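You operate a simulated robot arm through the tools that you are given. There is no shell and no other tool. Be economical: measure what you need, move in short steps, check, and stop when the job is done.

Carry out the task below with a simulated robot arm. There is one attempt and no reset: what you move stays moved.

TASK
Connect the beige hose to the wall valve and test it with a RINSE.
Fine: coupling pushed home, clamp bar locked, valve knob ON, one run, dial back to OFF.

Only the result counts: the job must be done as asked and must still hold three seconds after the hand-in. Knocking over, shifting, dropping, spilling or breaking anything else fails it.

THE ROBOT
A 6-joint arm with a two-finger parallel gripper, fixed in place. Base frame: the origin is at the foot of the arm, x ahead of it, y to its left, z up; the work surface is at about z = 81.5. Readings come in cm, degrees, newtons and seconds.
With the tool pointing down near the work surface it reaches from about 32 to 70 cm from the base axis. Its first joint turns from -166.0 to 166.0 degrees. Payload 4.1 kg.
The TCP is the grasp point between the finger pads, 2.3 cm short of the fingertips. In the tool frame z runs along the fingers and y along their closing line. The gripper opens to 9.4 cm. The fingers are 3.8 cm wide and 1 cm thick; the gripper's body (5.4 by 9.6 cm) begins 3.9 cm behind the TCP.
Orientation is that of the tool frame in the base frame, as [roll, pitch, yaw] about the fixed x, y, z axes, in that order (R = Rz(yaw) Ry(pitch) Rx(roll)). With the fingers straight down and closing along the base's y, the tool's x points along the base's -x, its y along +y and its z along -z.

THE INTERFACE
- The arm moves only by the tool move_arm. Its argument "moves" is a list that holds one entry, the list of rows, each a list of 6 numbers: the shift along the base's x, y, z in cm, then the turn, a rotation vector about the base's x, y, z in degrees. In form: [[[tx, ty, tz, wx, wy, wz], ...]]. A call has 1 to 10 rows; each row shifts and turns the commanded pose from where the row before left it. "grip" is the gripper command, from -1 (fully open) to 1 (shut), values between in proportion, set as the call begins (left out, the last holds). A row lasts 0.2 s, in which the tool goes at most 5 cm and 8.6 degrees; a call with a longer step from one row to the next is refused whole, and so is a gripper value outside its range. Where a pose cannot be reached the arm comes as near as it can. A force on the tool above 40 N (or 10 N above the force at the start of the call, whichever is more), or a blocked arm, ends the call early, and 0.2 s more pass. Each finger travels about 4.5 cm/s and halts on what it meets, pressing with about 23 N; the grip force reading is that of the motor and also rises with nothing between the fingers. The clock runs only during rows and for 0.2 s after the last one: add rows that do not move to give the fingers time. It gives the time, the measured TCP pose, the force on the tool (base axes), the opening and the grip force at its end, in the units of the frame above (readings bear some noise), with the torque about the TCP (base axes, N m) and any sound that the robot's microphone picked up.
- Cameras (640 x 400 px; columns grow to the right, rows downward): "scene" is fixed at [3.42, -50.37, 151.8]; the picture's right is [0.87, -0.50, 0.00], its down [-0.18, -0.31, -0.93] and it looks along [0.46, 0.81, -0.36] (base axes); focal length 366 px, centre (320, 200). "wrist" rides on the gripper at [8.6, 1.6, -7.5] in the tool frame; the picture's right is [-0.18, 0.98, 0.00], its down [-0.58, -0.11, -0.81] and it looks along [-0.79, -0.15, 0.59] (tool axes); focal length 243 px, centre (320, 200). There is no depth. A picture from a camera that has moved, and an enlarged one, comes with that camera's place and axes in the base frame and with its lens. The place of the scene camera against the robot may be out by one fixed shift of up to 2.5 cm in any direction.
- snapshot(camera): a new picture of that camera. It takes no simulated time.
- move_column(by): slides the trunk up (or, below 0, down) by that many cm; the arm rides with it, the base frame stays. It gives what a move gives, with no picture.
- enlarge(camera, box): a new picture of the part [left, top, right, bottom] of that camera's present view, enlarged. It takes no simulated time.
- finish_job(): hands the job in; it is judged then, once.

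Go step by step. Nothing tells you positions but the pictures and the camera data: compare them with the known pose of the tool, close in by small moves and look again before you grip or let go. The budget is 120 turns and 68 pictures, counting those below and the enlarged ones. Unless the task says otherwise, let go and move clear before handing in, and close with one line.

The tools are called after "Call:" as a command line: name --argument value ..., lists and objects as JSON in quotes. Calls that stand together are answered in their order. move_arm: Moves the arm, as the interface text tells. Its arguments: {"type":"object","properties":{"moves":{"type":"array"},"grip":{"type":"number"}},"required":["moves"]} The other tools are called the same way: move_column (by) slides the trunk up or down; snapshot (camera) takes a picture; enlarge (camera, box) takes an enlarged picture of a part of a camera's view; finish_job () hands the job in.

At the start:

```text
t: 0.0
ee_pos: [32.8, 15.68, 139.61]
ee_rot: [179.7, 0.0, -180.0]
contact_force: [0.6, 0.1, 0.2]
ft_torque: [0.0, 0.01, 0.02]
grip_width: 9.43
grip_force: 0.0
trunk travel left (down, up): [-52.5, 6.5]
```

scene: 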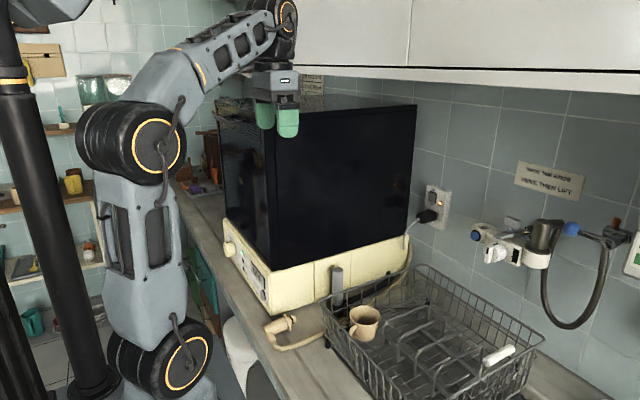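
wrist: 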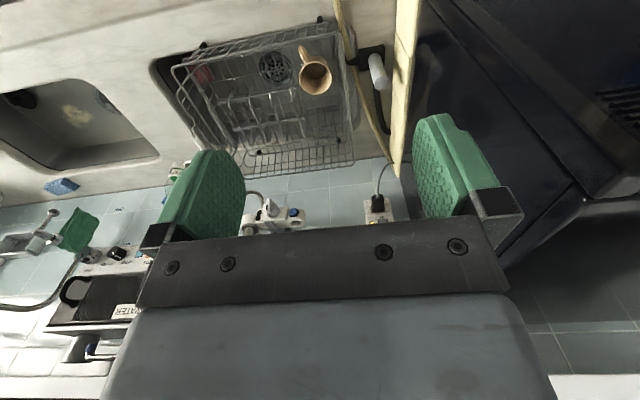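

I see a countertop dishwasher, a beige hose with a coupling lying on the counter, and a wall valve to the right with another hose. I'll enlarge the key parts first.

Call:
enlarge --camera "scene" --box '[460, 150, 640, 290]'

Call:
enlarge --camera "scene" --box '[210, 220, 390, 360]'

```text
2.86 times, centred on (550, 220) of scene
camera zoom: at [3.42, -50.37, 151.8], right [0.87, -0.5, 0.0], down [-0.18, -0.31, -0.93], along [0.46, 0.81, -0.36], focal length 1046 px, centre (-337, 143)
```

zoom: 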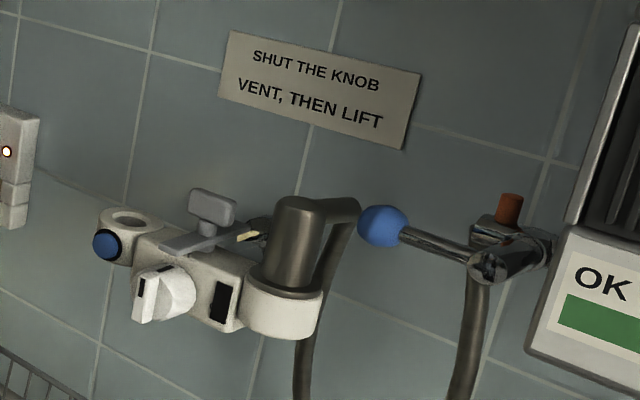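

```text
2.86 times, centred on (300, 290) of scene
camera zoom: at [3.42, -50.37, 151.8], right [0.87, -0.5, 0.0], down [-0.18, -0.31, -0.93], along [0.46, 0.81, -0.36], focal length 1046 px, centre (377, -57)
```

zoom: 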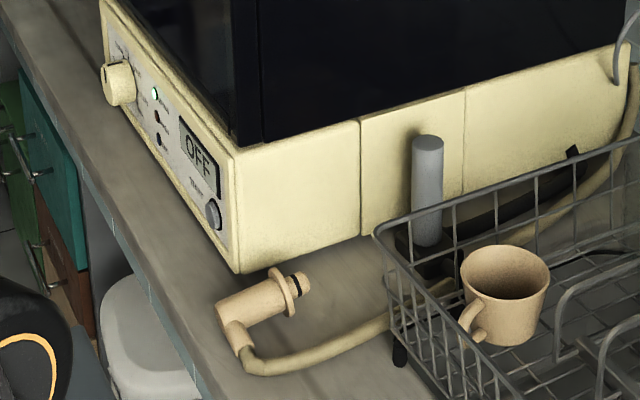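

The valve sits on the wall ahead (+x) and seems to hold a grey coupling already; I'll look closer with the wrist camera.

Call:
enlarge --camera "wrist" --box '[210, 160, 350, 250]'

Call:
enlarge --camera "wrist" --box '[0, 180, 180, 380]'

Call:
enlarge --camera "scene" --box '[220, 230, 290, 300]'

Call:
enlarge --camera "scene" --box '[560, 200, 640, 300]'

```text
4.44 times, centred on (280, 205) of wrist
camera zoom: at [24.11, 17.25, 147.02], right [0.18, 0.98, 0.0], down [0.58, -0.11, 0.81], along [0.79, -0.15, -0.59], focal length 1078 px, centre (498, 178)
```

zoom: 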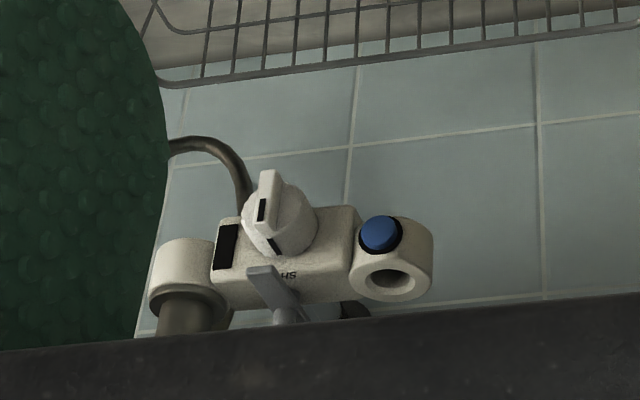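

```text
2.00 times, centred on (90, 280) of wrist
camera zoom: at [24.11, 17.25, 147.02], right [0.18, 0.98, 0.0], down [0.58, -0.11, 0.81], along [0.79, -0.15, -0.59], focal length 485 px, centre (780, 40)
```

zoom: 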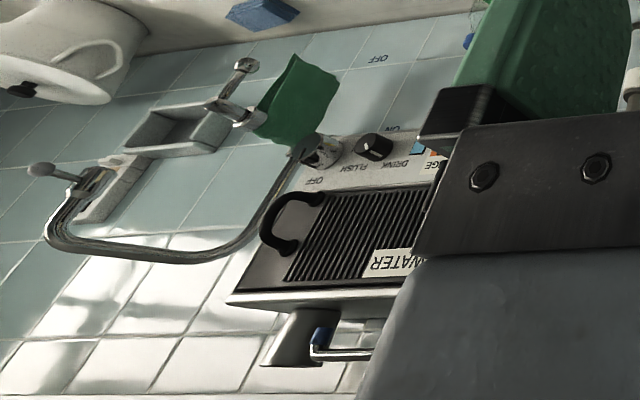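

```text
5.71 times, centred on (255, 265) of scene
camera zoom: at [3.42, -50.37, 151.8], right [0.87, -0.5, 0.0], down [-0.18, -0.31, -0.93], along [0.46, 0.81, -0.36], focal length 2091 px, centre (691, -171)
```

zoom: 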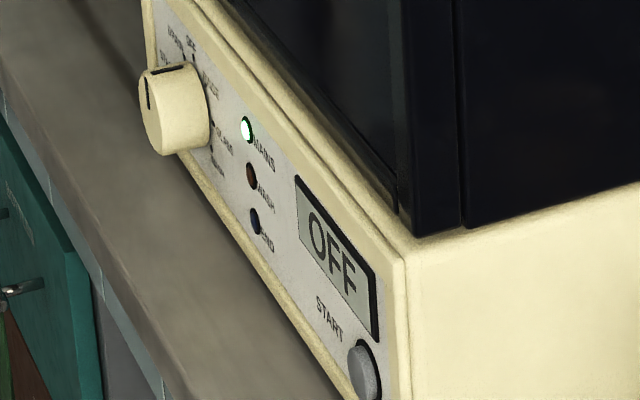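

```text
4.00 times, centred on (600, 250) of scene
camera zoom: at [3.42, -50.37, 151.8], right [0.87, -0.5, 0.0], down [-0.18, -0.31, -0.93], along [0.46, 0.81, -0.36], focal length 1464 px, centre (-800, 0)
```

zoom: 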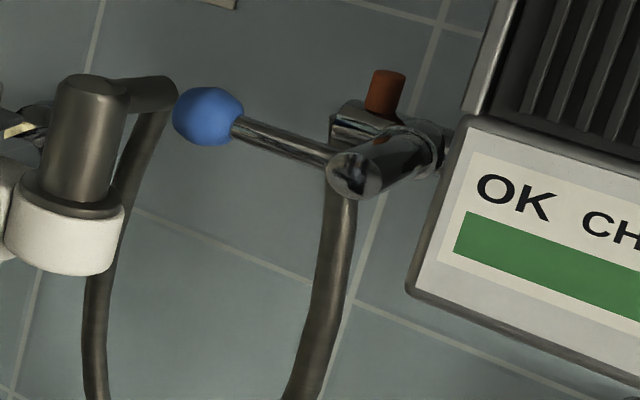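

The manifold is at about (80, -6, 110): an empty vertical socket with a blue vent button on its left, a knob in the middle with a grey clamp bar over it, and the grey hose in the right port. I'll go nearer, tilting the tool forward for a better view.

Call:
move_arm --moves '[[[3, -2.5, -2, 0, -5.7, 0], [3, -2.5, -2, 0, -5.7, 0], [3, -2.5, -2, 0, -5.7, 0], [3, -2.5, -2, 0, -5.7, 0], [3, -2.5, -2, 0, -5.7, 0], [3, -2.5, -2, 0, -5.7, 0], [3, -2.5, -2, 0, -5.7, 0], [3, -2.5, -2, 0, 0, 0]]]'

Call:
snapshot --camera "wrist"

```text
t: 1.8
ee_pos: [57.05, -4.14, 123.57]
ee_rot: [179.9, 39.9, -180.0]
contact_force: [-0.1, -0.1, 0.0]
ft_torque: [0.0, 0.03, -0.01]
grip_width: 9.4
grip_force: 0.1
trunk travel left (down, up): [-52.5, 6.5]
```

```text
59 pictures are left
camera wrist: at [45.53, -2.72, 123.76], right [0.14, 0.98, 0.12], down [-0.07, -0.11, 0.99], along [0.99, -0.15, 0.05], focal length 243 px, centre (320, 200)
```

wrist: 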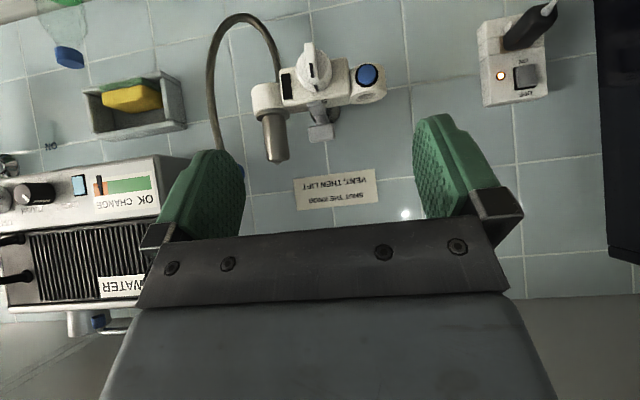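

Call:
enlarge --camera "wrist" --box '[200, 10, 410, 170]'

Call:
enlarge --camera "wrist" --box '[270, 30, 400, 150]'

```text
2.50 times, centred on (305, 90) of wrist
camera zoom: at [45.53, -2.72, 123.76], right [0.14, 0.98, 0.12], down [-0.07, -0.11, 0.99], along [0.99, -0.15, 0.05], focal length 606 px, centre (358, 475)
```

zoom: 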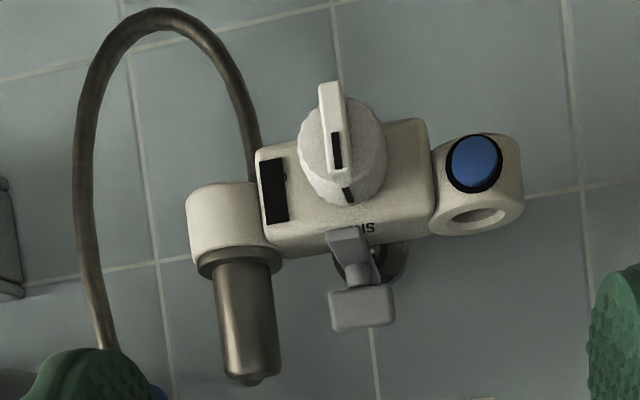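

```text
3.33 times, centred on (335, 90) of wrist
camera zoom: at [45.53, -2.72, 123.76], right [0.14, 0.98, 0.12], down [-0.07, -0.11, 0.99], along [0.99, -0.15, 0.05], focal length 809 px, centre (270, 567)
```

zoom: 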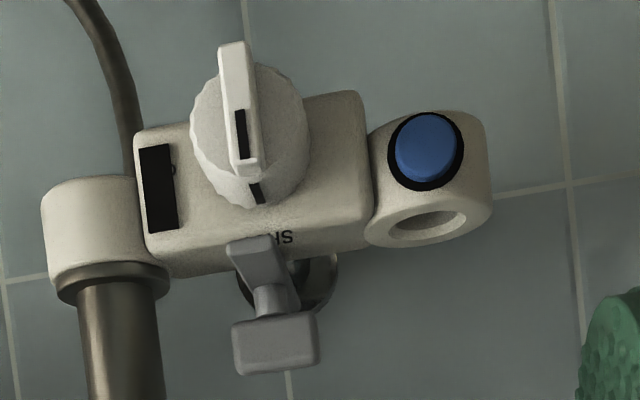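

Knob points to SHUT, left socket is empty, and the clamp bar has a T handle in the middle. I'll look from above to understand the bar.

Call:
move_arm --moves '[[[2.5, -0.3, 1.2, 0, 7.5, 0], [2.5, -0.3, 1.2, 0, 7.5, 0], [2.5, -0.3, 1.2, 0, 7.5, 0], [2.5, -0.3, 1.2, 0, 7.5, 0]]]'

Call:
enlarge --camera "wrist" --box '[210, 20, 430, 170]'

```text
t: 2.8
ee_pos: [64.16, -5.42, 125.75]
ee_rot: [179.6, 9.0, 180.0]
contact_force: [0.5, 0.8, 0.0]
ft_torque: [-0.03, 0.02, -0.01]
grip_width: 9.41
grip_force: 0.1
out of reach, approached as far as the arm can: row 4
trunk travel left (down, up): [-52.5, 6.5]
```

```text
2.67 times, centred on (320, 95) of wrist
camera zoom: at [54.49, -3.81, 131.6], right [0.18, 0.98, 0.03], down [0.45, -0.11, 0.89], along [0.87, -0.15, -0.46], focal length 647 px, centre (320, 480)
```

zoom: 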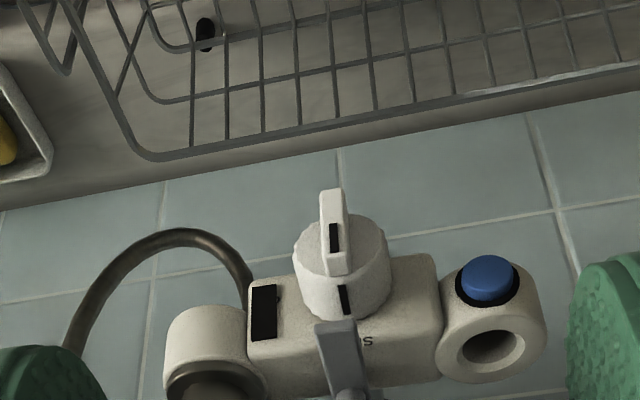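

The tool-down pose runs out of reach near the wall, so I'll work there with the tool pointing forward and the camera on top. I'll back off and test a 180° turn about the tool axis.

Call:
move_arm --moves '[[[-3, 0, 0, 0, 8, 0], [-3, 0, 0, 0, 2, 8], [-3, 0, 0, 0, 0, 8.5], [-3, 0, 0, 0, 0, 8.5], [-2, 0, 0, 0, 0, 8.5], [0, 0, 0, 0, 0, 8.5], [0, 0, 0, 0, 0, 8.5], [0, 0, 0, 0, 0, 8.5], [0, 0, 0, 0, 0, 8.5], [0, 0, 0, 0, 0, 8.5]]]'

Call:
move_arm --moves '[[[0, 0, 0, 0, 0, 8.5], [0, 0, 0, 0, 0, 8.5], [0, 0, 0, 0, 0, 8.5], [0, 0, 0, 0, 0, 8.5], [0, 0, 0, 0, 0, 8.5], [0, 0, 0, 0, 0, 8.5], [0, 0, 0, 0, 0, 8.5], [0, 0, 0, 0, 0, 8.5], [0, 0, 0, 0, 0, 8.5], [0, 0, 0, 0, 0, 8.5]]]'

```text
t: 5.0
ee_pos: [49.83, -5.21, 126.56]
ee_rot: [179.7, -0.1, -103.8]
contact_force: [0.4, -0.1, -0.3]
ft_torque: [0.02, 0.01, -0.02]
grip_width: 9.41
grip_force: 0.1
trunk travel left (down, up): [-52.5, 6.5]
```

```text
t: 7.2
ee_pos: [49.85, -5.22, 126.6]
ee_rot: [179.7, -0.1, -18.9]
contact_force: [-0.1, 1.4, -0.7]
ft_torque: [-0.02, 0.02, 0.02]
grip_width: 9.4
grip_force: 0.1
trunk travel left (down, up): [-52.5, 6.5]
```

The turn works. Finishing it and pitching the tool forward (camera on top).

Call:
move_arm --moves '[[[0, 0, 0, 0, 0, 8.5], [0, 0, 0, 0, 0, 8.5], [0, 0, 0, 0, 0, 1.9], [0, 0, 0, 0, -8.5, 0], [0, 0, 0, 0, -8.5, 0], [0, 0, 0, 0, -8.5, 0], [0, 0, 0, 0, -8.5, 0], [0, 0, 0, 0, -8.5, 0], [0, 0, 0, 0, -8.5, 0], [0, 0, 0, 0, -8.5, 0]]]'

Call:
move_arm --moves '[[[2, 0.3, 0, 0, -7.6, 0], [3, 0.3, 0, 0, -7.6, 0], [3, 0.3, 0, 0, -7.6, 0], [3, 0.3, 0, 0, -7.6, 0], [3, 0.3, 0, 0, 0, 0]]]'

Call:
snapshot --camera "wrist"

```text
t: 9.4
ee_pos: [49.77, 5.15, 126.12]
ee_rot: [179.9, -59.8, -0.2]
contact_force: [0.3, 0.2, 0.7]
ft_torque: [-0.01, -0.03, -0.01]
grip_width: 9.4
grip_force: 0.1
out of reach, approached as far as the arm can: row 1, 2, 3
trunk travel left (down, up): [-52.5, 6.5]
```

```text
t: 10.6
ee_pos: [62.14, 6.31, 126.24]
ee_rot: [179.0, -86.7, -0.5]
contact_force: [-0.5, -0.3, 0.1]
ft_torque: [0.0, 0.0, -0.01]
grip_width: 9.39
grip_force: 0.0
out of reach, approached as far as the arm can: row 1, 2
trunk travel left (down, up): [-52.5, 6.5]
```

```text
55 pictures are left
camera wrist: at [55.1, 4.66, 135.29], right [-0.04, -0.98, -0.18], down [-0.84, 0.13, -0.53], along [0.55, 0.13, -0.83], focal length 243 px, centre (320, 200)
```

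wrist: 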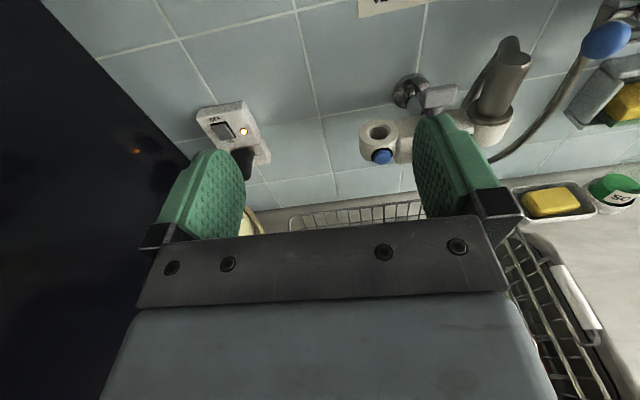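

Good upright view. Shifting right to centre the valve between the fingers.

Call:
move_arm --moves '[[[0, -4, -1, 0, -3, 0], [0, -4, -1, 0, 0, 0]]]'

Call:
enlarge --camera "wrist" --box '[240, 50, 440, 180]'

```text
t: 11.2
ee_pos: [62.06, 2.62, 125.33]
ee_rot: [-173.0, -89.6, -9.9]
contact_force: [-0.2, -0.8, 0.5]
ft_torque: [-0.02, -0.02, 0.01]
grip_width: 9.38
grip_force: 0.1
out of reach, approached as far as the arm can: row 1, 2
trunk travel left (down, up): [-52.5, 6.5]
```

```text
3.08 times, centred on (340, 115) of wrist
camera zoom: at [54.47, 1.4, 134.11], right [-0.05, -0.98, -0.19], down [-0.81, 0.15, -0.57], along [0.59, 0.12, -0.8], focal length 746 px, centre (258, 462)
```

zoom: 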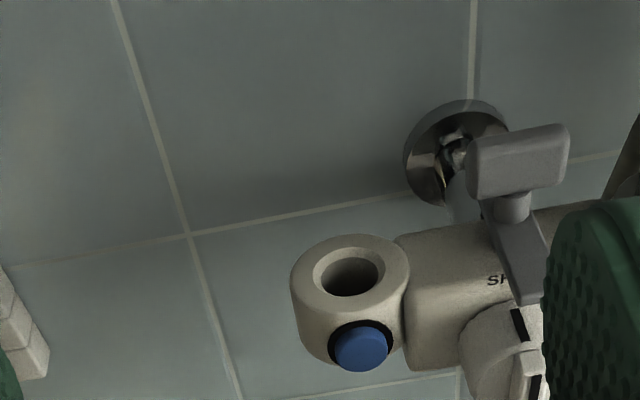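

Socket top triangulates to (79.8, 0.1, 112.4) and the T handle to (80, -6.6, 116). The j6 limit is near a 175° roll, which suits a slightly right-pointing tool at the end. Now I return to tool-down and go look at the beige coupling.

Call:
move_arm --moves '[[[-3, 0, 0, 0, 8.5, 0], [-3, 0, 0, 0, 8.5, 0], [-3, 0, 0, 0, 8.5, 0], [-3, 0, 0, 0, 8.5, 0], [-3, 0, 0, 0, 8.5, 0], [-3, 0.5, 0, 0, 8.5, 0], [-2, 0.5, 0, 0, 8.5, 0], [0, 0.5, 0, 0, 8.5, 0], [0, 0.5, 0, 0, 8.5, 0], [0, 0.5, 0, 0, 8.5, 0]]]'

Call:
move_arm --moves '[[[0, 0.5, 0, 0, 0, -8.5], [0, 0.5, 0, 0, 0, -8.5], [0, 0.5, 0, 0, 0, -8.5], [0, 0.5, 0, 0, 0, -8.5], [0, 0.5, 0, 0, 0, -8.5], [0, 0.5, 0, 0, 0, -8.5], [0, 0.5, 0, 0, 0, -8.5], [0, 0.5, 0, 0, 0, -8.5], [0, 0.5, 0, 0, 0, -8.5], [0, 0.5, 0, 0, 0, -8.5]]]'

Call:
move_arm --moves '[[[0, 0.5, -2, 0, 0, -8.5], [0, 0.5, -2, 0, 0, -8.5], [0, 0.5, -2, 0, 0, -8.5], [0, 0.5, -2, 0, 0, -8.5], [0, 0.5, -2, 0, 0, -8.5], [0, 0.5, -2, 0, 0, -8.5], [0, 0.5, -2, 0, 0, -8.5], [0, 0.5, -2, 0, 0, -8.5], [0, 0.5, -2, 0, 0, -8.5], [0, 0.5, -2, 0, 0, -8.5]]]'

```text
t: 13.4
ee_pos: [44.58, 4.48, 125.56]
ee_rot: [176.0, -11.8, -0.2]
contact_force: [-0.6, -0.7, 0.8]
ft_torque: [0.02, 0.0, 0.05]
grip_width: 9.39
grip_force: 0.1
out of reach, approached as far as the arm can: row 3, 4
trunk travel left (down, up): [-52.5, 6.5]
```

```text
t: 15.6
ee_pos: [44.47, 9.41, 125.45]
ee_rot: [176.1, -12.0, -85.4]
contact_force: [0.9, -0.6, 0.1]
ft_torque: [0.0, 0.0, 0.02]
grip_width: 9.41
grip_force: 0.0
trunk travel left (down, up): [-52.5, 6.5]
```

```text
t: 17.8
ee_pos: [44.55, 14.37, 105.48]
ee_rot: [175.9, -11.9, -170.5]
contact_force: [-0.4, -0.5, 0.6]
ft_torque: [0.0, 0.02, 0.02]
grip_width: 9.4
grip_force: 0.0
trunk travel left (down, up): [-52.5, 6.5]
```

Positioning to view the coupling from the -y side, looking +y.

Call:
move_arm --moves '[[[-1, 0, -0.5, 0, 0, 8], [-1, 0, -0.5, 0, 0, 8], [-1, 0, -0.5, 0, 0, 8], [-1, 0, -0.5, 0, 0, 8], [-1, 0, -0.5, 0, 0, 8], [-1, 0, -0.5, 0, 0, 8], [-1, 0, -0.5, 0, 0, 8], [-0.5, 0, -0.5, 0, 0, 8], [0, 0, -0.5, 6, 0, 8], [0, 0, -0.5, 6, 0, 8]]]'

Call:
snapshot --camera "wrist"

```text
refused: row 9 steps farther than a row can; nothing moved
```

```text
53 pictures are left
camera wrist: at [37.5, 14.26, 114.63], right [0.03, 1.0, 0.03], down [0.75, -0.04, 0.66], along [0.66, 0.0, -0.75], focal length 243 px, centre (320, 200)
```

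wrist: 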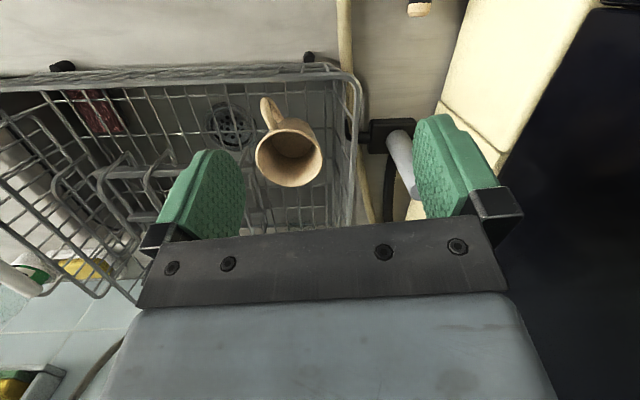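

The step limit was exceeded; repeating with smaller turns.

Call:
move_arm --moves '[[[-1, 0, -0.5, 0, 0, 8.4], [-1, 0, -0.5, 0, 0, 8.4], [-1, 0, -0.5, 0, 0, 8.4], [-1, 0, -0.5, 0, 0, 8.4], [-1, 0, -0.5, 0, 0, 8.4], [-1, 0, -0.5, 0, 0, 8.4], [-1, 0, -0.5, 0, 0, 8.4], [-0.5, 0, -0.5, 0, 0, 8.4], [0, 0, -0.5, 0, 0, 8.4], [0, 0, -0.5, 8, 0, 0]]]'

Call:
snapshot --camera "wrist"

```text
t: 20.0
ee_pos: [37.01, 14.47, 100.53]
ee_rot: [175.4, -3.9, -94.4]
contact_force: [-0.2, 0.3, 0.9]
ft_torque: [-0.01, -0.01, 0.0]
grip_width: 9.39
grip_force: 0.0
trunk travel left (down, up): [-52.5, 6.5]
```

```text
52 pictures are left
camera wrist: at [35.34, 6.39, 108.66], right [-0.96, 0.26, 0.07], down [0.22, 0.62, 0.75], along [0.16, 0.74, -0.66], focal length 243 px, centre (320, 200)
```

wrist: 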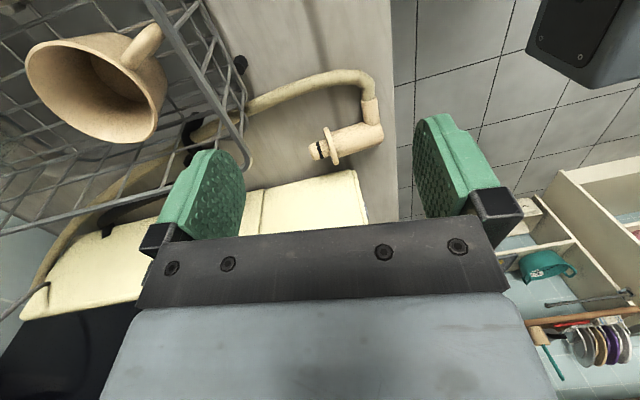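

Call:
enlarge --camera "wrist" --box '[240, 60, 420, 200]'

```text
2.86 times, centred on (330, 130) of wrist
camera zoom: at [35.34, 6.39, 108.66], right [-0.96, 0.26, 0.07], down [0.22, 0.62, 0.75], along [0.16, 0.74, -0.66], focal length 693 px, centre (291, 400)
```

zoom: 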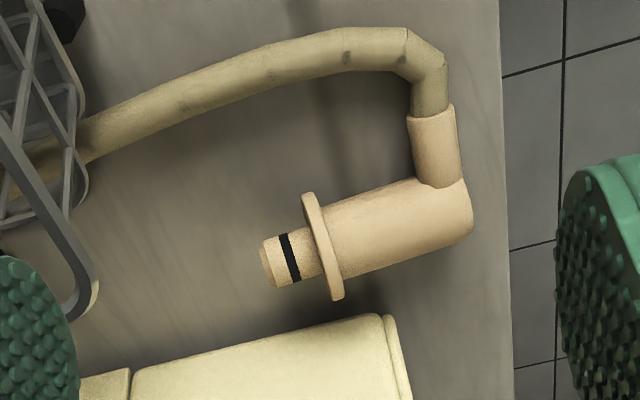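

The coupling axis lies along x at y≈25.3 (back x≈31, flange x≈37.4, tip 40.1), about 5.6 cm from the dishwasher's side. I'll set yaw 180 with a 10° lean, part-close the fingers, and hover above the body.

Call:
move_arm --moves '[[[0, 1, 0, 0, 0, -8.5], [0, 1, 0, 0, 0, -8.5], [0, 1, 0, 0, 0, -8.5], [0, 1, 0, 0, 0, -8.5], [0, 1, 0, 0, 0, -8.5], [0, 1, 0, 0, 0, -8.5], [0, 1, 0, 0, 0, -8.5], [0, 1, 0, 0, 0, -8.5], [0, 1, 0, 0, 0, -8.5], [-1, 1, 0, 0, 0, -8.5]]]' --grip 0.1

Call:
move_arm --moves '[[[-0.95, 0.7, -3.5, 5.4, -3.9, 0], [0, 0, -2.5, 0, 0, -0.6]]]'

Call:
snapshot --camera "wrist"

```text
t: 22.2
ee_pos: [35.93, 24.3, 100.62]
ee_rot: [175.4, -4.1, -179.5]
contact_force: [0.1, 0.6, 0.2]
ft_torque: [0.03, 0.0, 0.0]
grip_width: 4.25
grip_force: 0.0
trunk travel left (down, up): [-52.5, 6.5]
```

```text
t: 22.8
ee_pos: [35.07, 25.08, 94.5]
ee_rot: [169.9, 0.0, -179.9]
contact_force: [-0.4, 0.5, -0.2]
ft_torque: [-0.02, -0.01, -0.03]
grip_width: 4.25
grip_force: 0.2
trunk travel left (down, up): [-52.5, 6.5]
```

```text
50 pictures are left
camera wrist: at [26.31, 25.29, 102.06], right [0.18, 0.97, 0.17], down [0.58, -0.25, 0.77], along [0.79, -0.04, -0.61], focal length 243 px, centre (320, 200)
```

wrist: 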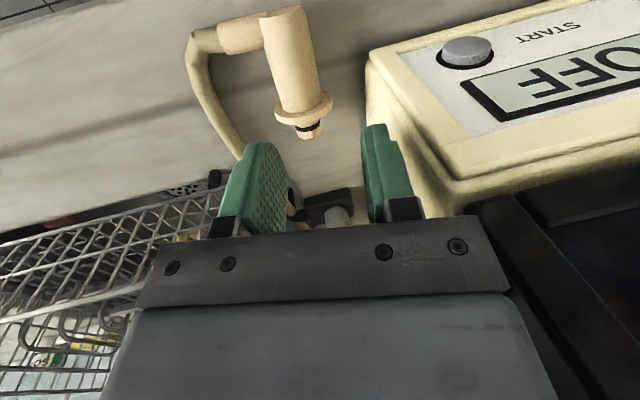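

Alignment looks right. Descending onto the body.

Call:
move_arm --moves '[[[0, 0, -4, 0, 0, 0], [0, 0, -3.5, 0, 0, 0], [0, 0, -1.5, 0, 0, 0], [0, 0, -0.8, 0, 0, 0], [0, 0, 0, 0, 0, 0]]]'

Call:
snapshot --camera "wrist"

Call:
enlarge --camera "scene" --box '[220, 250, 360, 370]'

```text
t: 24.0
ee_pos: [34.95, 25.08, 84.78]
ee_rot: [170.0, -0.1, -179.9]
contact_force: [-0.5, -0.9, -0.7]
ft_torque: [-0.01, 0.07, 0.0]
grip_width: 4.25
grip_force: 0.3
trunk travel left (down, up): [-52.5, 6.5]
```

```text
49 pictures are left
camera wrist: at [26.31, 25.3, 92.31], right [0.18, 0.97, 0.17], down [0.58, -0.25, 0.77], along [0.79, -0.04, -0.61], focal length 243 px, centre (320, 200)
```

wrist: 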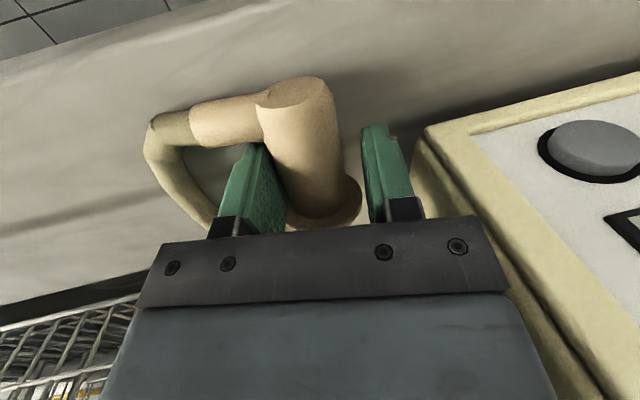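

```text
3.33 times, centred on (290, 310) of scene
camera zoom: at [3.42, -50.37, 151.8], right [0.87, -0.5, 0.0], down [-0.18, -0.31, -0.93], along [0.46, 0.81, -0.36], focal length 1220 px, centre (420, -167)
```

zoom: 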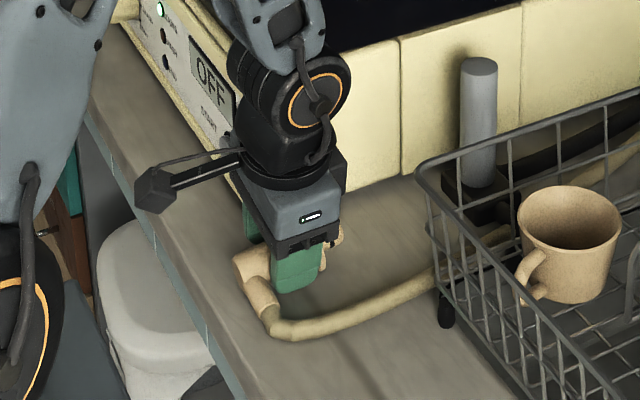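

Body is between the fingers, clear of the elbow. Lower slightly and close.

Call:
move_arm --moves '[[[0, 0, -0.3, 0, 0, 0]]]'

Call:
move_arm --moves '[[[0, 0, 0, 0, 0, 0], [0, 0, 0, 0, 0, 0], [0, 0, 0, 0, 0, 0], [0, 0, 0, 0, 0, 0]]]' --grip 1

Call:
snapshot --camera "wrist"

```text
t: 24.4
ee_pos: [35.12, 25.08, 84.5]
ee_rot: [170.0, 0.0, -179.9]
contact_force: [0.2, 0.7, 0.9]
ft_torque: [0.02, 0.02, 0.03]
grip_width: 4.22
grip_force: 0.0
trunk travel left (down, up): [-52.5, 6.5]
```

```text
t: 25.4
ee_pos: [34.97, 25.11, 84.53]
ee_rot: [170.0, 0.0, -179.9]
contact_force: [-0.4, 0.4, 3.5]
ft_torque: [0.02, 0.01, -0.06]
grip_width: 3.16
grip_force: 22.8
trunk travel left (down, up): [-52.5, 6.5]
```

```text
47 pictures are left
camera wrist: at [26.3, 25.3, 92.1], right [0.18, 0.97, 0.17], down [0.58, -0.25, 0.77], along [0.79, -0.04, -0.61], focal length 243 px, centre (320, 200)
```

wrist: 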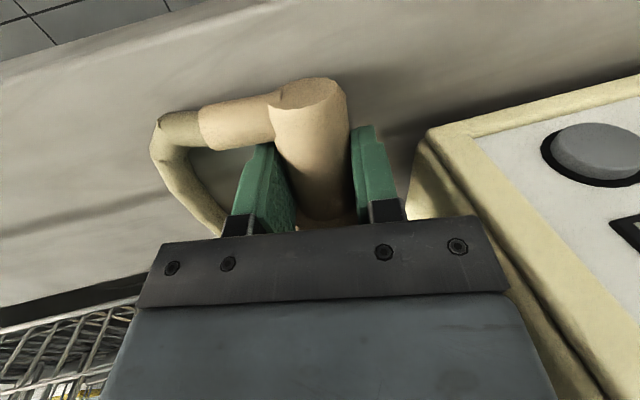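

Gripped (3.16 cm). Lifting straight up while moving away from the dishwasher.

Call:
move_arm --moves '[[[0, 0, 1.5, 0, 0, 0], [0, -0.5, 3, 0, 0, 0], [0, -1, 3, 0, 0, 0], [0.5, -1.5, 3, 0, 0, 0], [0.5, -1.5, 3, 0, 0, 0], [1, -1.5, 3, 0, 0, 0], [1, -1.5, 3, 0, 0, 0]]]'

Call:
snapshot --camera "scene"

```text
t: 27.0
ee_pos: [37.86, 17.64, 104.09]
ee_rot: [170.0, 0.0, -179.8]
contact_force: [0.6, -0.1, -1.3]
ft_torque: [-0.03, 0.0, 0.04]
grip_width: 3.15
grip_force: 22.9
trunk travel left (down, up): [-52.5, 6.5]
```

```text
46 pictures are left
```

scene: 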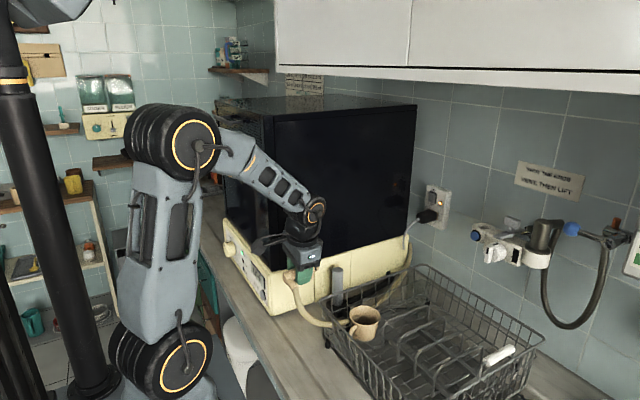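

Continue up and then yaw the coupling by +170° in free air.

Call:
move_arm --moves '[[[1, -1, 3.5, 0, 0, 0], [1, -1, 3.5, 0, 0, 0], [1, -1, 3.5, 0, 0, 0], [1, -1, 3.5, 0, 0, 0], [1, -1, 3.5, 0, 0, 0], [1, -0.5, 3.5, 0, 0, 0], [0, 0, 0, 0, 0, 8.5], [0, 0, 0, 0, 0, 8.5], [0, 0, 0, 0, 0, 8.5], [0, 0, 0, 0, 0, 8.5]]]'

Call:
move_arm --moves '[[[0, 0, 0, 0, 0, 8.5], [0, 0, 0, 0, 0, 8.5], [0, 0, 0, 0, 0, 8.5], [0, 0, 0, 0, 0, 8.5], [0, 0, 0, 0, 0, 8.5], [0, 0, 0, 0, 0, 8.5], [0, 0, 0, 0, 0, 8.5], [0, 0, 0, 0, 0, 8.5], [0, 0, 0, 0, 0, 8.5], [0, 0, 0, 0, 0, 8.5]]]'

Call:
move_arm --moves '[[[0, 0, 0, 0, 0, 8.5], [0, 0, 0, 0, 0, 8.5], [0, 0, 0, 0, 0, 8.5], [0, 0, 0, 0, 0, 8.5], [0, 0, 0, 0, 0, 8.5], [0, 0, 0, 0, 0, 8.5]]]'

```text
t: 29.2
ee_pos: [44.18, 11.94, 125.02]
ee_rot: [170.0, -0.1, -145.6]
contact_force: [0.5, -0.8, -1.2]
ft_torque: [0.02, 0.02, 0.01]
grip_width: 3.15
grip_force: 23.5
trunk travel left (down, up): [-52.5, 6.5]
```

```text
t: 31.4
ee_pos: [44.13, 12.15, 124.91]
ee_rot: [170.1, -0.2, -60.7]
contact_force: [0.3, 1.3, -0.7]
ft_torque: [0.01, -0.02, -0.02]
grip_width: 3.13
grip_force: 23.1
trunk travel left (down, up): [-52.5, 6.5]
```

```text
t: 32.8
ee_pos: [44.09, 12.04, 124.88]
ee_rot: [170.0, -0.2, -9.8]
contact_force: [-0.5, 0.1, 0.1]
ft_torque: [-0.02, 0.0, -0.01]
grip_width: 3.13
grip_force: 22.8
trunk travel left (down, up): [-52.5, 6.5]
```

Now pitching the tool forward so the tip points down, advancing a little.

Call:
move_arm --moves '[[[0.5, 0, 0, -1.45, -8.37, 0], [0.5, 0, 0, -1.45, -8.37, 0], [0.5, 0, 0, -1.45, -8.37, 0], [0.5, 0, 0, -1.45, -8.37, 0], [0.5, 0, 0, -1.45, -8.37, 0], [0.5, 0, 0, -1.45, -8.37, 0], [0.5, 0, 0, -1.45, -8.37, 0], [0.5, 0, 0, -1.45, -8.37, 0], [0.5, 0, 0, -1.45, -8.37, 0], [0.5, 0, 0, -1.45, -8.37, 0]]]'

Call:
move_arm --moves '[[[2, -0.5, 0, -0.87, -4.92, 0], [4, -1.5, 0, 0, 0, 0], [4, -1.5, 0, 0, 0, 0]]]'

Call:
snapshot --camera "wrist"

Call:
snapshot --camera "scene"

```text
t: 35.0
ee_pos: [49.09, 12.13, 124.89]
ee_rot: [170.0, -85.1, -9.8]
contact_force: [-0.1, -0.1, -0.6]
ft_torque: [-0.05, 0.02, 0.0]
grip_width: 3.13
grip_force: 23.3
trunk travel left (down, up): [-52.5, 6.5]
```

```text
t: 35.8
ee_pos: [59.15, 8.59, 124.97]
ee_rot: [-71.6, -90.0, -128.1]
contact_force: [-0.5, 0.5, -0.3]
ft_torque: [-0.03, 0.0, 0.0]
grip_width: 3.12
grip_force: 23.0
trunk travel left (down, up): [-52.5, 6.5]
```

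```text
45 pictures are left
camera wrist: at [51.62, 9.48, 133.54], right [-0.33, -0.92, -0.18], down [-0.72, 0.38, -0.58], along [0.61, -0.06, -0.79], focal length 243 px, centre (320, 200)
```

wrist: 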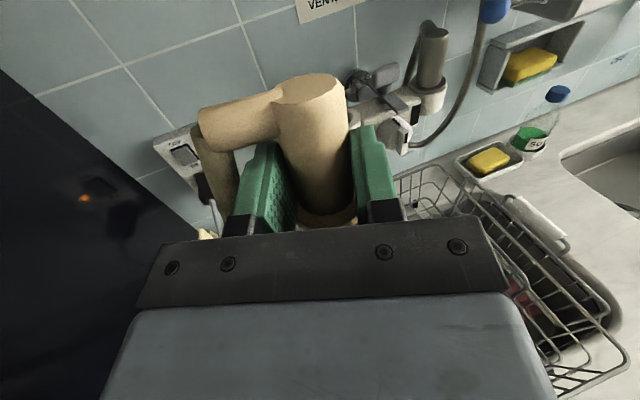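

```text
44 pictures are left
```

scene: 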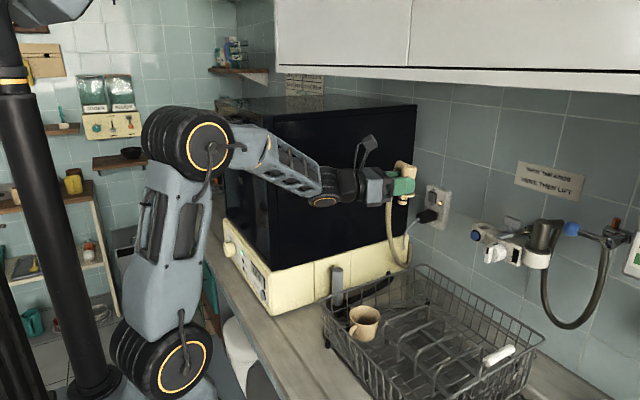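

The coupling is upright, tip down. Advancing to hover near the socket.

Call:
move_arm --moves '[[[4, -2, 0, 0, 0, 0], [4, -2, 0, 0, 0, 0], [4, -2, 0, 0, 0, 0], [4, -1.5, 0, 0, 0, 0], [3.6, -0.6, 0, 0, 0, 0]]]'

Call:
snapshot --camera "wrist"

Call:
enlarge --camera "scene" --box '[430, 150, 590, 270]'

```text
t: 37.0
ee_pos: [78.75, 0.62, 124.83]
ee_rot: [163.8, -89.9, -3.8]
contact_force: [0.2, 0.9, -2.0]
ft_torque: [-0.02, -0.01, -0.03]
grip_width: 3.14
grip_force: 23.3
trunk travel left (down, up): [-52.5, 6.5]
```

```text
43 pictures are left
camera wrist: at [71.07, 1.42, 133.48], right [-0.33, -0.92, -0.18], down [-0.72, 0.38, -0.58], along [0.61, -0.06, -0.79], focal length 243 px, centre (320, 200)
```

wrist: 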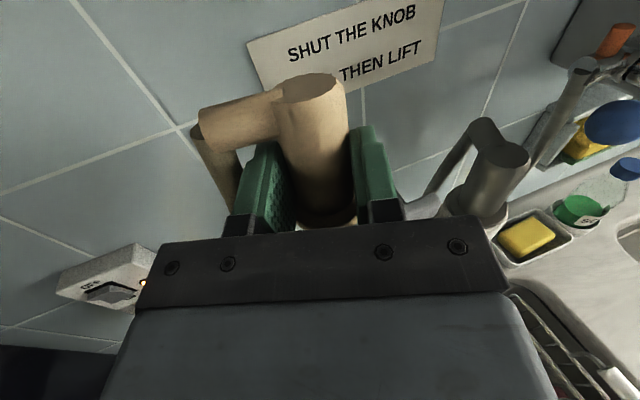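

```text
3.33 times, centred on (510, 210) of scene
camera zoom: at [3.42, -50.37, 151.8], right [0.87, -0.5, 0.0], down [-0.18, -0.31, -0.93], along [0.46, 0.81, -0.36], focal length 1220 px, centre (-313, 167)
```

zoom: 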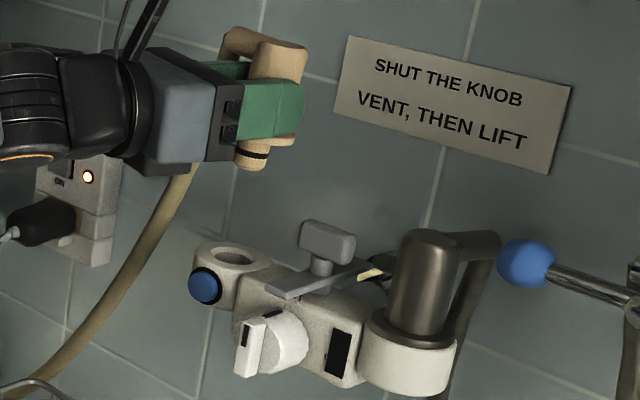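

Hover reached and the tip lines up with the socket in the scene view; I suspect a few degrees of tilt, so I'll zoom to measure it.

Call:
enlarge --camera "scene" --box '[480, 155, 530, 205]'

Call:
enlarge --camera "wrist" --box '[230, 50, 430, 240]'

```text
8.00 times, centred on (505, 180) of scene
camera zoom: at [3.42, -50.37, 151.8], right [0.87, -0.5, 0.0], down [-0.18, -0.31, -0.93], along [0.46, 0.81, -0.36], focal length 2928 px, centre (-1160, 360)
```

zoom: 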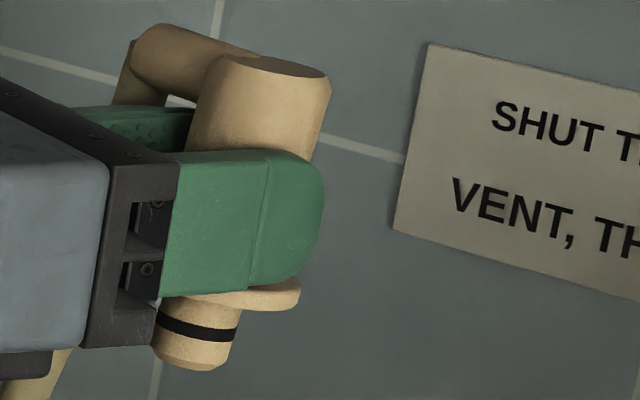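

```text
2.11 times, centred on (330, 145) of wrist
camera zoom: at [71.07, 1.42, 133.48], right [-0.33, -0.92, -0.18], down [-0.72, 0.38, -0.58], along [0.61, -0.06, -0.79], focal length 511 px, centre (299, 316)
```

zoom: 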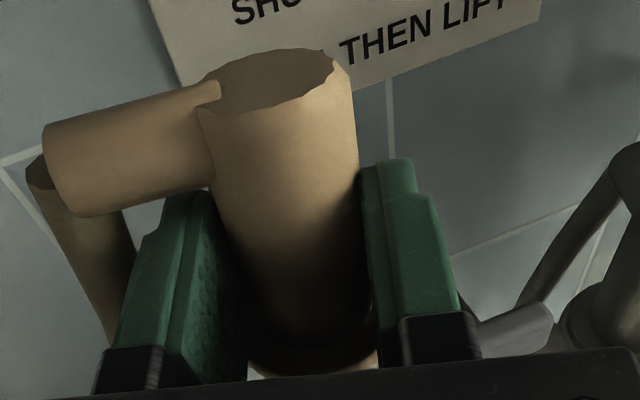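

Cross-checking gripper and valve in the scene view shows the wrist triangulation overestimates range; the socket is nearer (78.4, 0.15, 113.2). I'll correct the coupling's tilt (about 5.8° and 2.9°) and the position, then look again.

Call:
move_arm --moves '[[[-0.6, -0.08, 0, -2.9, -1.45, 0], [-0.6, -0.08, 0, -2.9, -1.45, 0], [0, 0, 0, 0, 0, 0]]]'

Call:
enlarge --camera "scene" --box '[475, 155, 545, 250]'

Call:
enlarge --camera "wrist" --box '[230, 50, 430, 240]'

```text
t: 37.8
ee_pos: [77.51, 0.34, 124.92]
ee_rot: [43.4, -83.4, 116.6]
contact_force: [-0.4, -0.8, -0.2]
ft_torque: [0.0, 0.04, -0.01]
grip_width: 3.12
grip_force: 22.9
trunk travel left (down, up): [-52.5, 6.5]
```

```text
4.21 times, centred on (510, 202) of scene
camera zoom: at [3.42, -50.37, 151.8], right [0.87, -0.5, 0.0], down [-0.18, -0.31, -0.93], along [0.46, 0.81, -0.36], focal length 1541 px, centre (-480, 190)
```

zoom: 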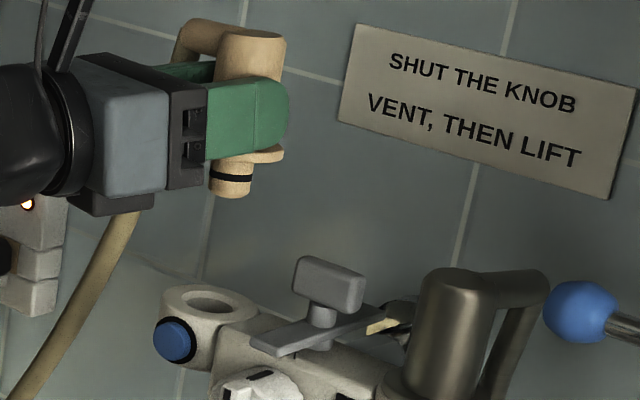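

```text
2.11 times, centred on (330, 145) of wrist
camera zoom: at [69.42, 2.12, 133.0], right [-0.33, -0.94, -0.11], down [-0.69, 0.31, -0.65], along [0.65, -0.14, -0.75], focal length 511 px, centre (299, 316)
```

zoom: 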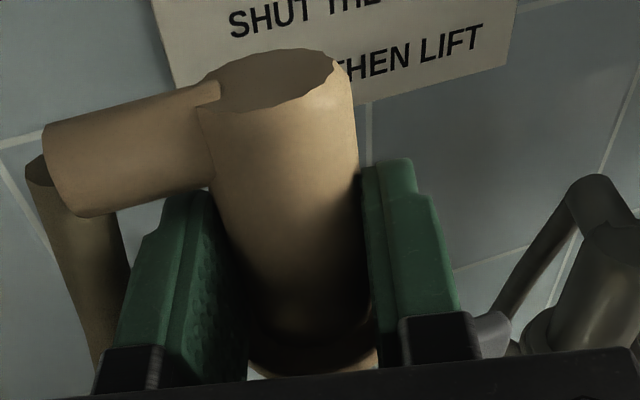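

Nearly vertical now; a fine trim and descend to just above the socket.

Call:
move_arm --moves '[[[-0.15, 0.1, -2, 0, 1.3, 0], [0, 0, -2, 0, 0, 0], [0, 0, -1.3, 0, 0, 0], [0, 0, 0, 0, 0, 0]]]'

Call:
enlarge --camera "scene" --box '[475, 180, 535, 250]'

Call:
snapshot --camera "wrist"

```text
t: 38.8
ee_pos: [77.33, 0.49, 119.65]
ee_rot: [54.8, -84.0, 105.4]
contact_force: [0.0, -0.2, -0.8]
ft_torque: [0.0, -0.01, -0.01]
grip_width: 3.12
grip_force: 23.0
trunk travel left (down, up): [-52.5, 6.5]
```

```text
5.71 times, centred on (505, 215) of scene
camera zoom: at [3.42, -50.37, 151.8], right [0.87, -0.5, 0.0], down [-0.18, -0.31, -0.93], along [0.46, 0.81, -0.36], focal length 2091 px, centre (-737, 114)
```

zoom: 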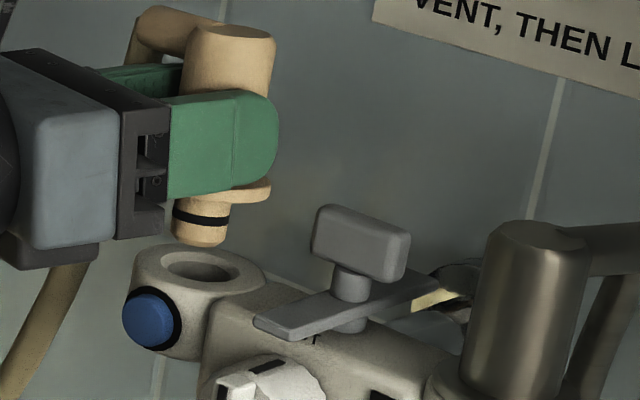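

```text
36 pictures are left
camera wrist: at [69.53, 2.25, 127.84], right [-0.33, -0.94, -0.1], down [-0.7, 0.31, -0.64], along [0.63, -0.14, -0.77], focal length 243 px, centre (320, 200)
```

wrist: 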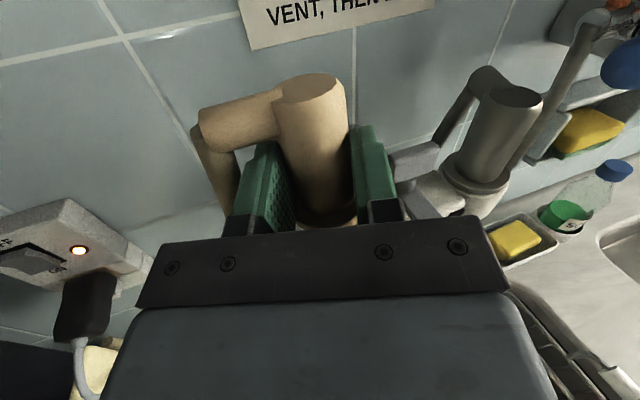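

Tip is right above the hole with ~0.2 cm error. Trimming and lowering gently with force checks.

Call:
move_arm --moves '[[[0.2, 0, -0.5, 0, 0, 0], [0, 0, -0.5, 0, 0, 0], [0, 0, -0.4, 0, 0, 0], [0, 0, -0.4, 0, 0, 0]]]'

Call:
enlarge --camera "scene" --box '[475, 180, 535, 250]'

```text
t: 39.8
ee_pos: [77.74, 0.45, 117.79]
ee_rot: [54.3, -84.0, 105.9]
contact_force: [-0.1, -0.3, -0.2]
ft_torque: [-0.02, 0.0, -0.04]
grip_width: 3.14
grip_force: 22.9
trunk travel left (down, up): [-52.5, 6.5]
```

```text
5.71 times, centred on (505, 215) of scene
camera zoom: at [3.42, -50.37, 151.8], right [0.87, -0.5, 0.0], down [-0.18, -0.31, -0.93], along [0.46, 0.81, -0.36], focal length 2091 px, centre (-737, 114)
```

zoom: 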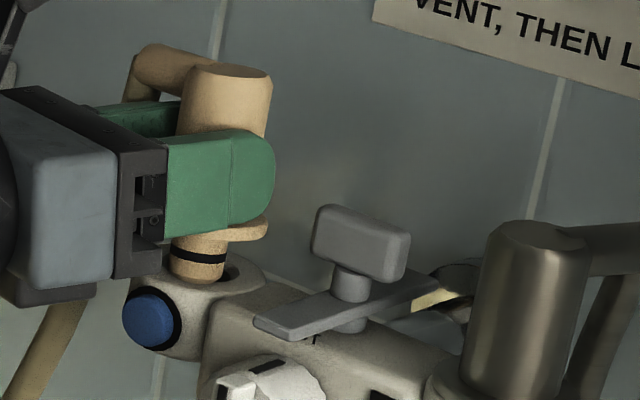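

The nose seems to be entering the hole. Continuing down in small steps.

Call:
move_arm --moves '[[[0.1, 0, -0.3, 0, 0, 0], [0, 0, -0.3, 0, 0, 0], [0, 0, -0.3, 0, 0, 0]]]'

Call:
enlarge --camera "scene" --box '[480, 190, 530, 230]'

```text
t: 40.6
ee_pos: [77.49, 0.49, 117.76]
ee_rot: [47.9, -83.6, 112.2]
contact_force: [8.6, 1.0, 29.6]
ft_torque: [-0.01, -0.49, -0.01]
grip_width: 3.15
grip_force: 23.0
trunk travel left (down, up): [-52.5, 6.5]
```

```text
10.00 times, centred on (505, 210) of scene
camera zoom: at [3.42, -50.37, 151.8], right [0.87, -0.5, 0.0], down [-0.18, -0.31, -0.93], along [0.46, 0.81, -0.36], focal length 3660 px, centre (-1530, 100)
```

zoom: 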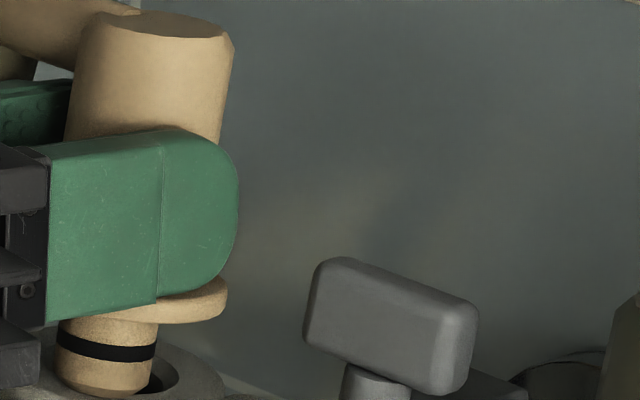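

Contact is on the -x side of the nose; back up slightly, shift +x and retry.

Call:
move_arm --moves '[[[0, 0, 0.8, 0, 0, 0], [0.35, 0, 0.2, 0, 0, 0], [0, 0, 0, 0, 0, 0]]]'

Call:
move_arm --moves '[[[0, 0, -0.4, 0, 0, 0], [0, 0, -0.4, 0, 0, 0], [0, 0, -0.3, 0, 0, 0], [0, 0, -0.3, 0, 0, 0]]]'

```text
t: 41.4
ee_pos: [77.99, 0.46, 117.64]
ee_rot: [56.5, -84.1, 103.7]
contact_force: [-1.0, 0.6, 5.5]
ft_torque: [-0.01, 0.09, -0.02]
grip_width: 3.12
grip_force: 22.9
trunk travel left (down, up): [-52.5, 6.5]
```

```text
t: 42.4
ee_pos: [78.15, 0.62, 117.59]
ee_rot: [45.0, -83.4, 115.2]
contact_force: [7.4, 1.0, 4.0]
ft_torque: [0.03, -0.33, 0.05]
grip_width: 3.15
grip_force: 23.4
trunk travel left (down, up): [-52.5, 6.5]
stopped in row 4: the force on the tool passed its limit at 41 N (the readings are from after the stop); the commanded pose is now the measured one
```

Still blocked at the same height; look at the contact.

Call:
enlarge --camera "scene" --box '[470, 190, 520, 235]'

Call:
snapshot --camera "wrist"

```text
8.89 times, centred on (495, 212) of scene
camera zoom: at [3.42, -50.37, 151.8], right [0.87, -0.5, 0.0], down [-0.18, -0.31, -0.93], along [0.46, 0.81, -0.36], focal length 3253 px, centre (-1236, 89)
```

zoom: 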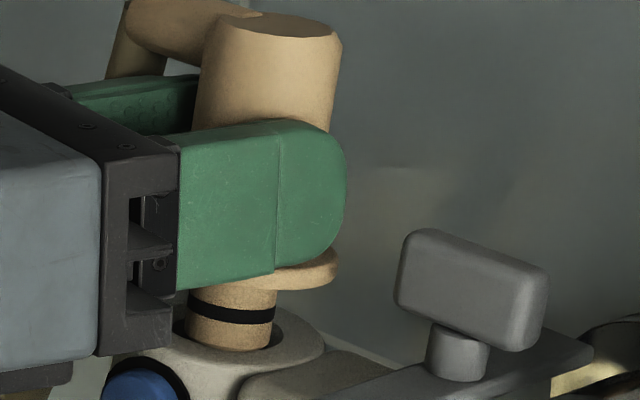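

```text
32 pictures are left
camera wrist: at [70.07, 2.32, 125.62], right [-0.33, -0.94, -0.1], down [-0.69, 0.31, -0.65], along [0.64, -0.14, -0.75], focal length 243 px, centre (320, 200)
```

wrist: 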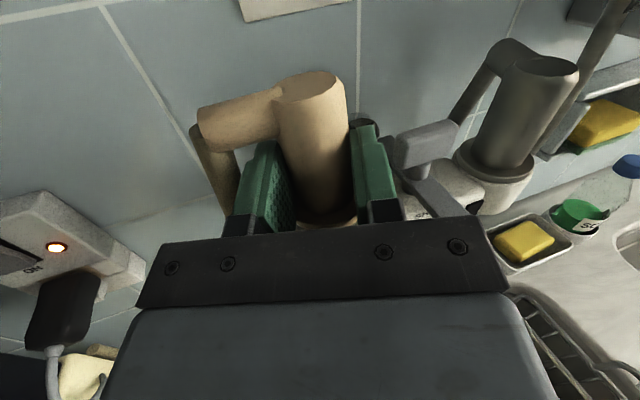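

The nose sits in the chamfer with a residual +x push (7 N), so the true centre is further +x. I'll follow the force.

Call:
move_arm --moves '[[[0.25, 0, 0.1, 0, 0, 0], [0, 0, 0, 0, 0, 0]]]'

```text
t: 43.0
ee_pos: [78.2, 0.46, 117.57]
ee_rot: [46.5, -83.6, 113.5]
contact_force: [0.5, 3.4, -0.1]
ft_torque: [0.1, 0.0, 0.02]
grip_width: 3.13
grip_force: 23.1
trunk travel left (down, up): [-52.5, 6.5]
```

Call:
move_arm --moves '[[[0.05, 0.1, -0.3, 0, 0, 0], [0, 0, -0.3, 0, 0, 0], [0, 0, -0.3, 0, 0, 0]]]'

```text
t: 43.8
ee_pos: [78.34, 0.65, 117.14]
ee_rot: [41.8, -83.1, 118.3]
contact_force: [12.0, 5.9, 22.5]
ft_torque: [0.04, -0.65, 0.18]
grip_width: 3.11
grip_force: 23.0
trunk travel left (down, up): [-52.5, 6.5]
```

Progress downward. Following lateral force again.

Call:
move_arm --moves '[[[0.3, 0.15, 0.1, 0, 0, 0], [0, 0, 0, 0, 0, 0]]]'

Call:
move_arm --moves '[[[0, 0, -0.2, 0, 0, 0], [0, 0, -0.3, 0, 0, 0], [0, 0, -0.3, 0, 0, 0]]]'

```text
t: 44.4
ee_pos: [78.52, 0.81, 116.31]
ee_rot: [49.2, -83.7, 111.0]
contact_force: [-2.7, 5.9, -3.1]
ft_torque: [0.35, 0.2, 0.03]
grip_width: 3.11
grip_force: 22.7
trunk travel left (down, up): [-52.5, 6.5]
```

```text
t: 45.2
ee_pos: [78.64, 0.83, 116.01]
ee_rot: [45.5, -83.5, 114.8]
contact_force: [-2.2, 8.0, 1.4]
ft_torque: [0.3, 0.07, 0.07]
grip_width: 3.14
grip_force: 22.6
trunk travel left (down, up): [-52.5, 6.5]
```

It's sliding in (z 116.0). Relieve the side force and keep pushing.

Call:
move_arm --moves '[[[-0.1, 0.2, -0.2, 0, 0, 0], [0, 0, -0.3, 0, 0, 0], [0, 0, -0.3, 0, 0, 0], [0, 0, -0.3, 0, 0, 0]]]'

Call:
enlarge --camera "scene" --box '[470, 190, 520, 235]'

```text
t: 46.2
ee_pos: [78.52, 0.81, 115.6]
ee_rot: [40.7, -83.3, 119.3]
contact_force: [10.3, 2.2, 23.3]
ft_torque: [0.33, -0.92, -0.08]
grip_width: 3.13
grip_force: 22.7
trunk travel left (down, up): [-52.5, 6.5]
```

```text
8.89 times, centred on (495, 212) of scene
camera zoom: at [3.42, -50.37, 151.8], right [0.87, -0.5, 0.0], down [-0.18, -0.31, -0.93], along [0.46, 0.81, -0.36], focal length 3253 px, centre (-1236, 89)
```

zoom: 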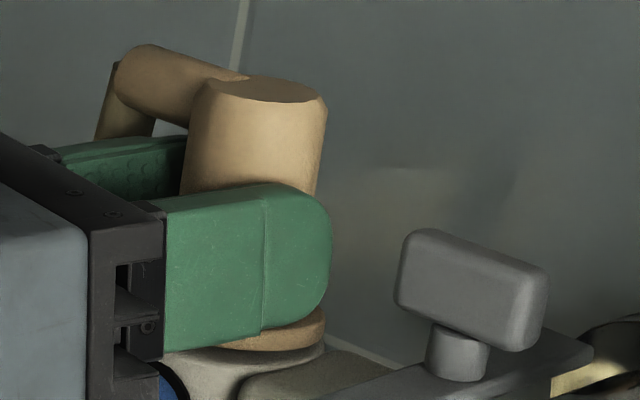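

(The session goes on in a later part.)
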